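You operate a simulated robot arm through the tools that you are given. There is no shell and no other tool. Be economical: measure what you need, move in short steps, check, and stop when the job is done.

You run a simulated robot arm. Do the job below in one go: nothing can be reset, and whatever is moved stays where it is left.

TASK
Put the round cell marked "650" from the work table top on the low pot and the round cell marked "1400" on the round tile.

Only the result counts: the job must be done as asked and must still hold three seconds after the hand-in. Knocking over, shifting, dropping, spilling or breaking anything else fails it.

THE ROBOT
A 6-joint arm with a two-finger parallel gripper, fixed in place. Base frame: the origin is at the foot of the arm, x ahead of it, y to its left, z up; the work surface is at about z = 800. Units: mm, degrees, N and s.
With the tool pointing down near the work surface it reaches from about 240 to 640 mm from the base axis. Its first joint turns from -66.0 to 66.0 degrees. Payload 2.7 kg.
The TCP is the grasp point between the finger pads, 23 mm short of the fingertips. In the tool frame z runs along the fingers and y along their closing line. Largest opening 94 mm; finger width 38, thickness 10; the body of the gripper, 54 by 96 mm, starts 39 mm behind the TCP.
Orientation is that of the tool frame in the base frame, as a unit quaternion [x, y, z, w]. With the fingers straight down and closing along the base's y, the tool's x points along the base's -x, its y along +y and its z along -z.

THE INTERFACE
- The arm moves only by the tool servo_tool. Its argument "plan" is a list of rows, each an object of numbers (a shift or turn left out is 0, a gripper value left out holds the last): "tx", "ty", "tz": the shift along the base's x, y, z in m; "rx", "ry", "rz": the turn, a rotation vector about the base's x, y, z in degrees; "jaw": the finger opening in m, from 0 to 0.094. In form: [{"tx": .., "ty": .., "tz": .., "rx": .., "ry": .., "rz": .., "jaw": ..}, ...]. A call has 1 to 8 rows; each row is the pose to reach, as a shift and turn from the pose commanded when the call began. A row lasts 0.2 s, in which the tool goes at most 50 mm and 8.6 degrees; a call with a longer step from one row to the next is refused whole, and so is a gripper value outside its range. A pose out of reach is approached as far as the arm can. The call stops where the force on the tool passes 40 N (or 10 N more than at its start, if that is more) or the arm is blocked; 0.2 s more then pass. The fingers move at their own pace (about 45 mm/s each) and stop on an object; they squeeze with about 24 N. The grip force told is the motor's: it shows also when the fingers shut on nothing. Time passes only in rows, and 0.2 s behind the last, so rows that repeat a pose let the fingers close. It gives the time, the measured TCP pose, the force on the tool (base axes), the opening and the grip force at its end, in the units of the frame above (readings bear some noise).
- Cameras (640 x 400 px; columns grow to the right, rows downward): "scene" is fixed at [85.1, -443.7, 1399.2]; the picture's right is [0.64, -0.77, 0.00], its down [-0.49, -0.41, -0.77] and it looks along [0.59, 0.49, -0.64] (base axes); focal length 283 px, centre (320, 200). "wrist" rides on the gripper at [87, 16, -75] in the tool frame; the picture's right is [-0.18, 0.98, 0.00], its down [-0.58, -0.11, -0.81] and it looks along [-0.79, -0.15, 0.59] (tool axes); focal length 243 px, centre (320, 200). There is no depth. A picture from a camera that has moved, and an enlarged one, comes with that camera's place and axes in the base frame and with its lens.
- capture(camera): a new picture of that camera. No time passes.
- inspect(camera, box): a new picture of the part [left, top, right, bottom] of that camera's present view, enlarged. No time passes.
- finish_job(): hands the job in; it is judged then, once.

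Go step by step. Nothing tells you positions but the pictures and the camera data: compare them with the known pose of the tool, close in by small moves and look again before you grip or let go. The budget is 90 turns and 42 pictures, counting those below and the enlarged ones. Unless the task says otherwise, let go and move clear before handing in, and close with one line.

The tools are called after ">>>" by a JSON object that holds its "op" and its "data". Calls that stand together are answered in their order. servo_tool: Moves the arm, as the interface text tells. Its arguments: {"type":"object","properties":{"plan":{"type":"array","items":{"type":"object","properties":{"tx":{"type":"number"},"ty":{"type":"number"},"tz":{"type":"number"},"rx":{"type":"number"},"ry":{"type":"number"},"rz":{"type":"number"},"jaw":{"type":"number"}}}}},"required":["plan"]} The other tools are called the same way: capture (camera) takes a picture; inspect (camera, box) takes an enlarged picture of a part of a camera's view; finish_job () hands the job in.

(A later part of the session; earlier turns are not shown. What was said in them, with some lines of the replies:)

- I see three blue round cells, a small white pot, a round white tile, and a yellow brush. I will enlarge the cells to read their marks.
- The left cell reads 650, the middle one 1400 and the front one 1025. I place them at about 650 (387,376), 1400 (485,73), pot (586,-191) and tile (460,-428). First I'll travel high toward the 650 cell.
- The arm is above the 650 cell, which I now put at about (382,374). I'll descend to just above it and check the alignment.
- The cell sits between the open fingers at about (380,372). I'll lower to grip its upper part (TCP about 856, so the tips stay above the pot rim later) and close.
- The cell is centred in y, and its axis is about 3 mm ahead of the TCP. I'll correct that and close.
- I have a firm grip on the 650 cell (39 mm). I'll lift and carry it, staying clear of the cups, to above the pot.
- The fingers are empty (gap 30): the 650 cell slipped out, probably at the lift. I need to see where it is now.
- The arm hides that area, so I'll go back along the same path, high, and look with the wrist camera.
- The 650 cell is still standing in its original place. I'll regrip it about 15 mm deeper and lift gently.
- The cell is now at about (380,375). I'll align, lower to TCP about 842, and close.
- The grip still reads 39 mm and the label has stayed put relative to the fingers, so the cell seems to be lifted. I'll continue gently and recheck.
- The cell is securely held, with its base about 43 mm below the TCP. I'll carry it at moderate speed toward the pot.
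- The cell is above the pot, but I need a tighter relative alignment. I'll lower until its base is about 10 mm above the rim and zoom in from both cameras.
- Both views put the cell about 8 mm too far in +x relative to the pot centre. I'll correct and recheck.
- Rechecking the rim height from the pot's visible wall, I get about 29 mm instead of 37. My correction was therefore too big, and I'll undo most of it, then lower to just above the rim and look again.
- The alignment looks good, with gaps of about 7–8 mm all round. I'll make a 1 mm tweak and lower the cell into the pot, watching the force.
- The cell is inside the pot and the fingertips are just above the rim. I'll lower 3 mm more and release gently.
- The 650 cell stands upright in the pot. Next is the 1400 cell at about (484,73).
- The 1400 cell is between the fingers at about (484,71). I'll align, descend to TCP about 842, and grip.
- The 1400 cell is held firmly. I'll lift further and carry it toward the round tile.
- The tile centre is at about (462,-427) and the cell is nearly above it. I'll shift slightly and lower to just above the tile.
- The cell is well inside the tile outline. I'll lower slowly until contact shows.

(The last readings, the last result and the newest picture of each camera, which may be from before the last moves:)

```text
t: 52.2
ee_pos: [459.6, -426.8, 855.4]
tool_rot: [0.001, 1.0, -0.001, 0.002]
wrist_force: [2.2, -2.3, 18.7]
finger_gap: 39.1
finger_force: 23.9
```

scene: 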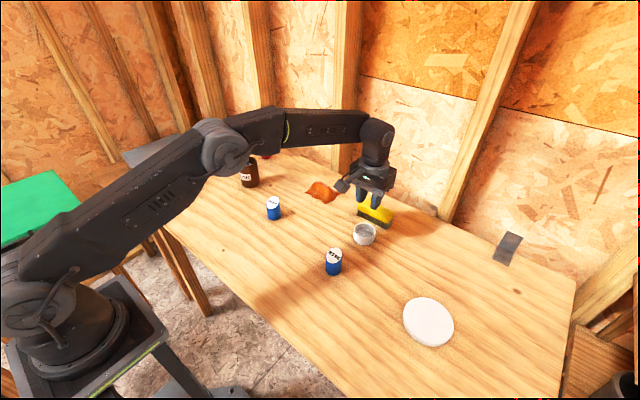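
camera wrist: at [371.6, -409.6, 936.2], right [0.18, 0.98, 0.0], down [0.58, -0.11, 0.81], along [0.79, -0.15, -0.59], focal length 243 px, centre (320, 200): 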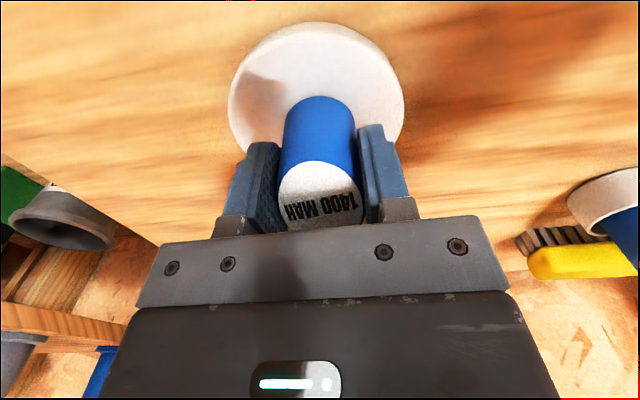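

There is contact (about 12–19 N). I'll relax the pressing by about 2 mm, then open and rise.

>>> {"op": "servo_tool", "data": {"plan": [{"tz": 0.001}, {"tz": 0.002}, {"tz": 0.002}]}}

>>> {"op": "servo_tool", "data": {"plan": [{"jaw": 0.042}, {"jaw": 0.048}, {"jaw": 0.06}, {"jaw": 0.08}, {"jaw": 0.08}]}}

>>> {"op": "servo_tool", "data": {"plan": [{"tz": 0.01}, {"tz": 0.03}, {"tz": 0.06}, {"tz": 0.1}, {"tz": 0.14}, {"tz": 0.18}, {"tz": 0.2}]}}

>>> {"op": "capture", "data": {"camera": "scene"}}

```text
t: 53.0
ee_pos: [459.2, -426.5, 856.0]
tool_rot: [0.0, 1.0, 0.0, 0.0]
wrist_force: [2.8, -1.9, 9.0]
finger_gap: 38.9
finger_force: 24.9
```

```text
t: 54.2
ee_pos: [459.3, -426.4, 856.0]
tool_rot: [0.001, 1.0, 0.0, 0.0]
wrist_force: [-0.7, 0.2, 0.3]
finger_gap: 79.7
finger_force: 0.0
```

```text
t: 55.8
ee_pos: [452.6, -421.1, 1055.1]
tool_rot: [0.001, 1.0, 0.0, 0.0]
wrist_force: [-0.2, -1.6, -0.3]
finger_gap: 80.2
finger_force: 0.1
out of reach, approached as far as the arm can: row 7
```

```text
3 pictures are left
```

scene: 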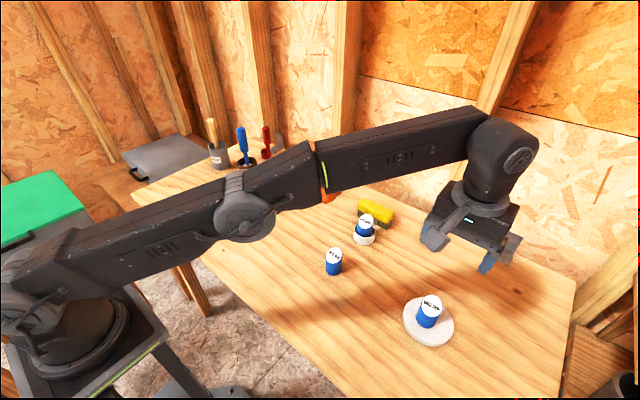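

The 650 cell stands in the pot and the 1400 cell stands upright on the tile. The gripper is clear and nothing else has moved, so I'm handing in.

>>> {"op": "finish_job", "data": {}}

```text
The job is handed in.
```

I put the 650 cell upright in the low pot and the 1400 cell upright on the round tile, then moved the gripper clear and handed in. The 650 cell slipped out on the first lift, landed standing within a few millimetres of its spot, and held on the second try.
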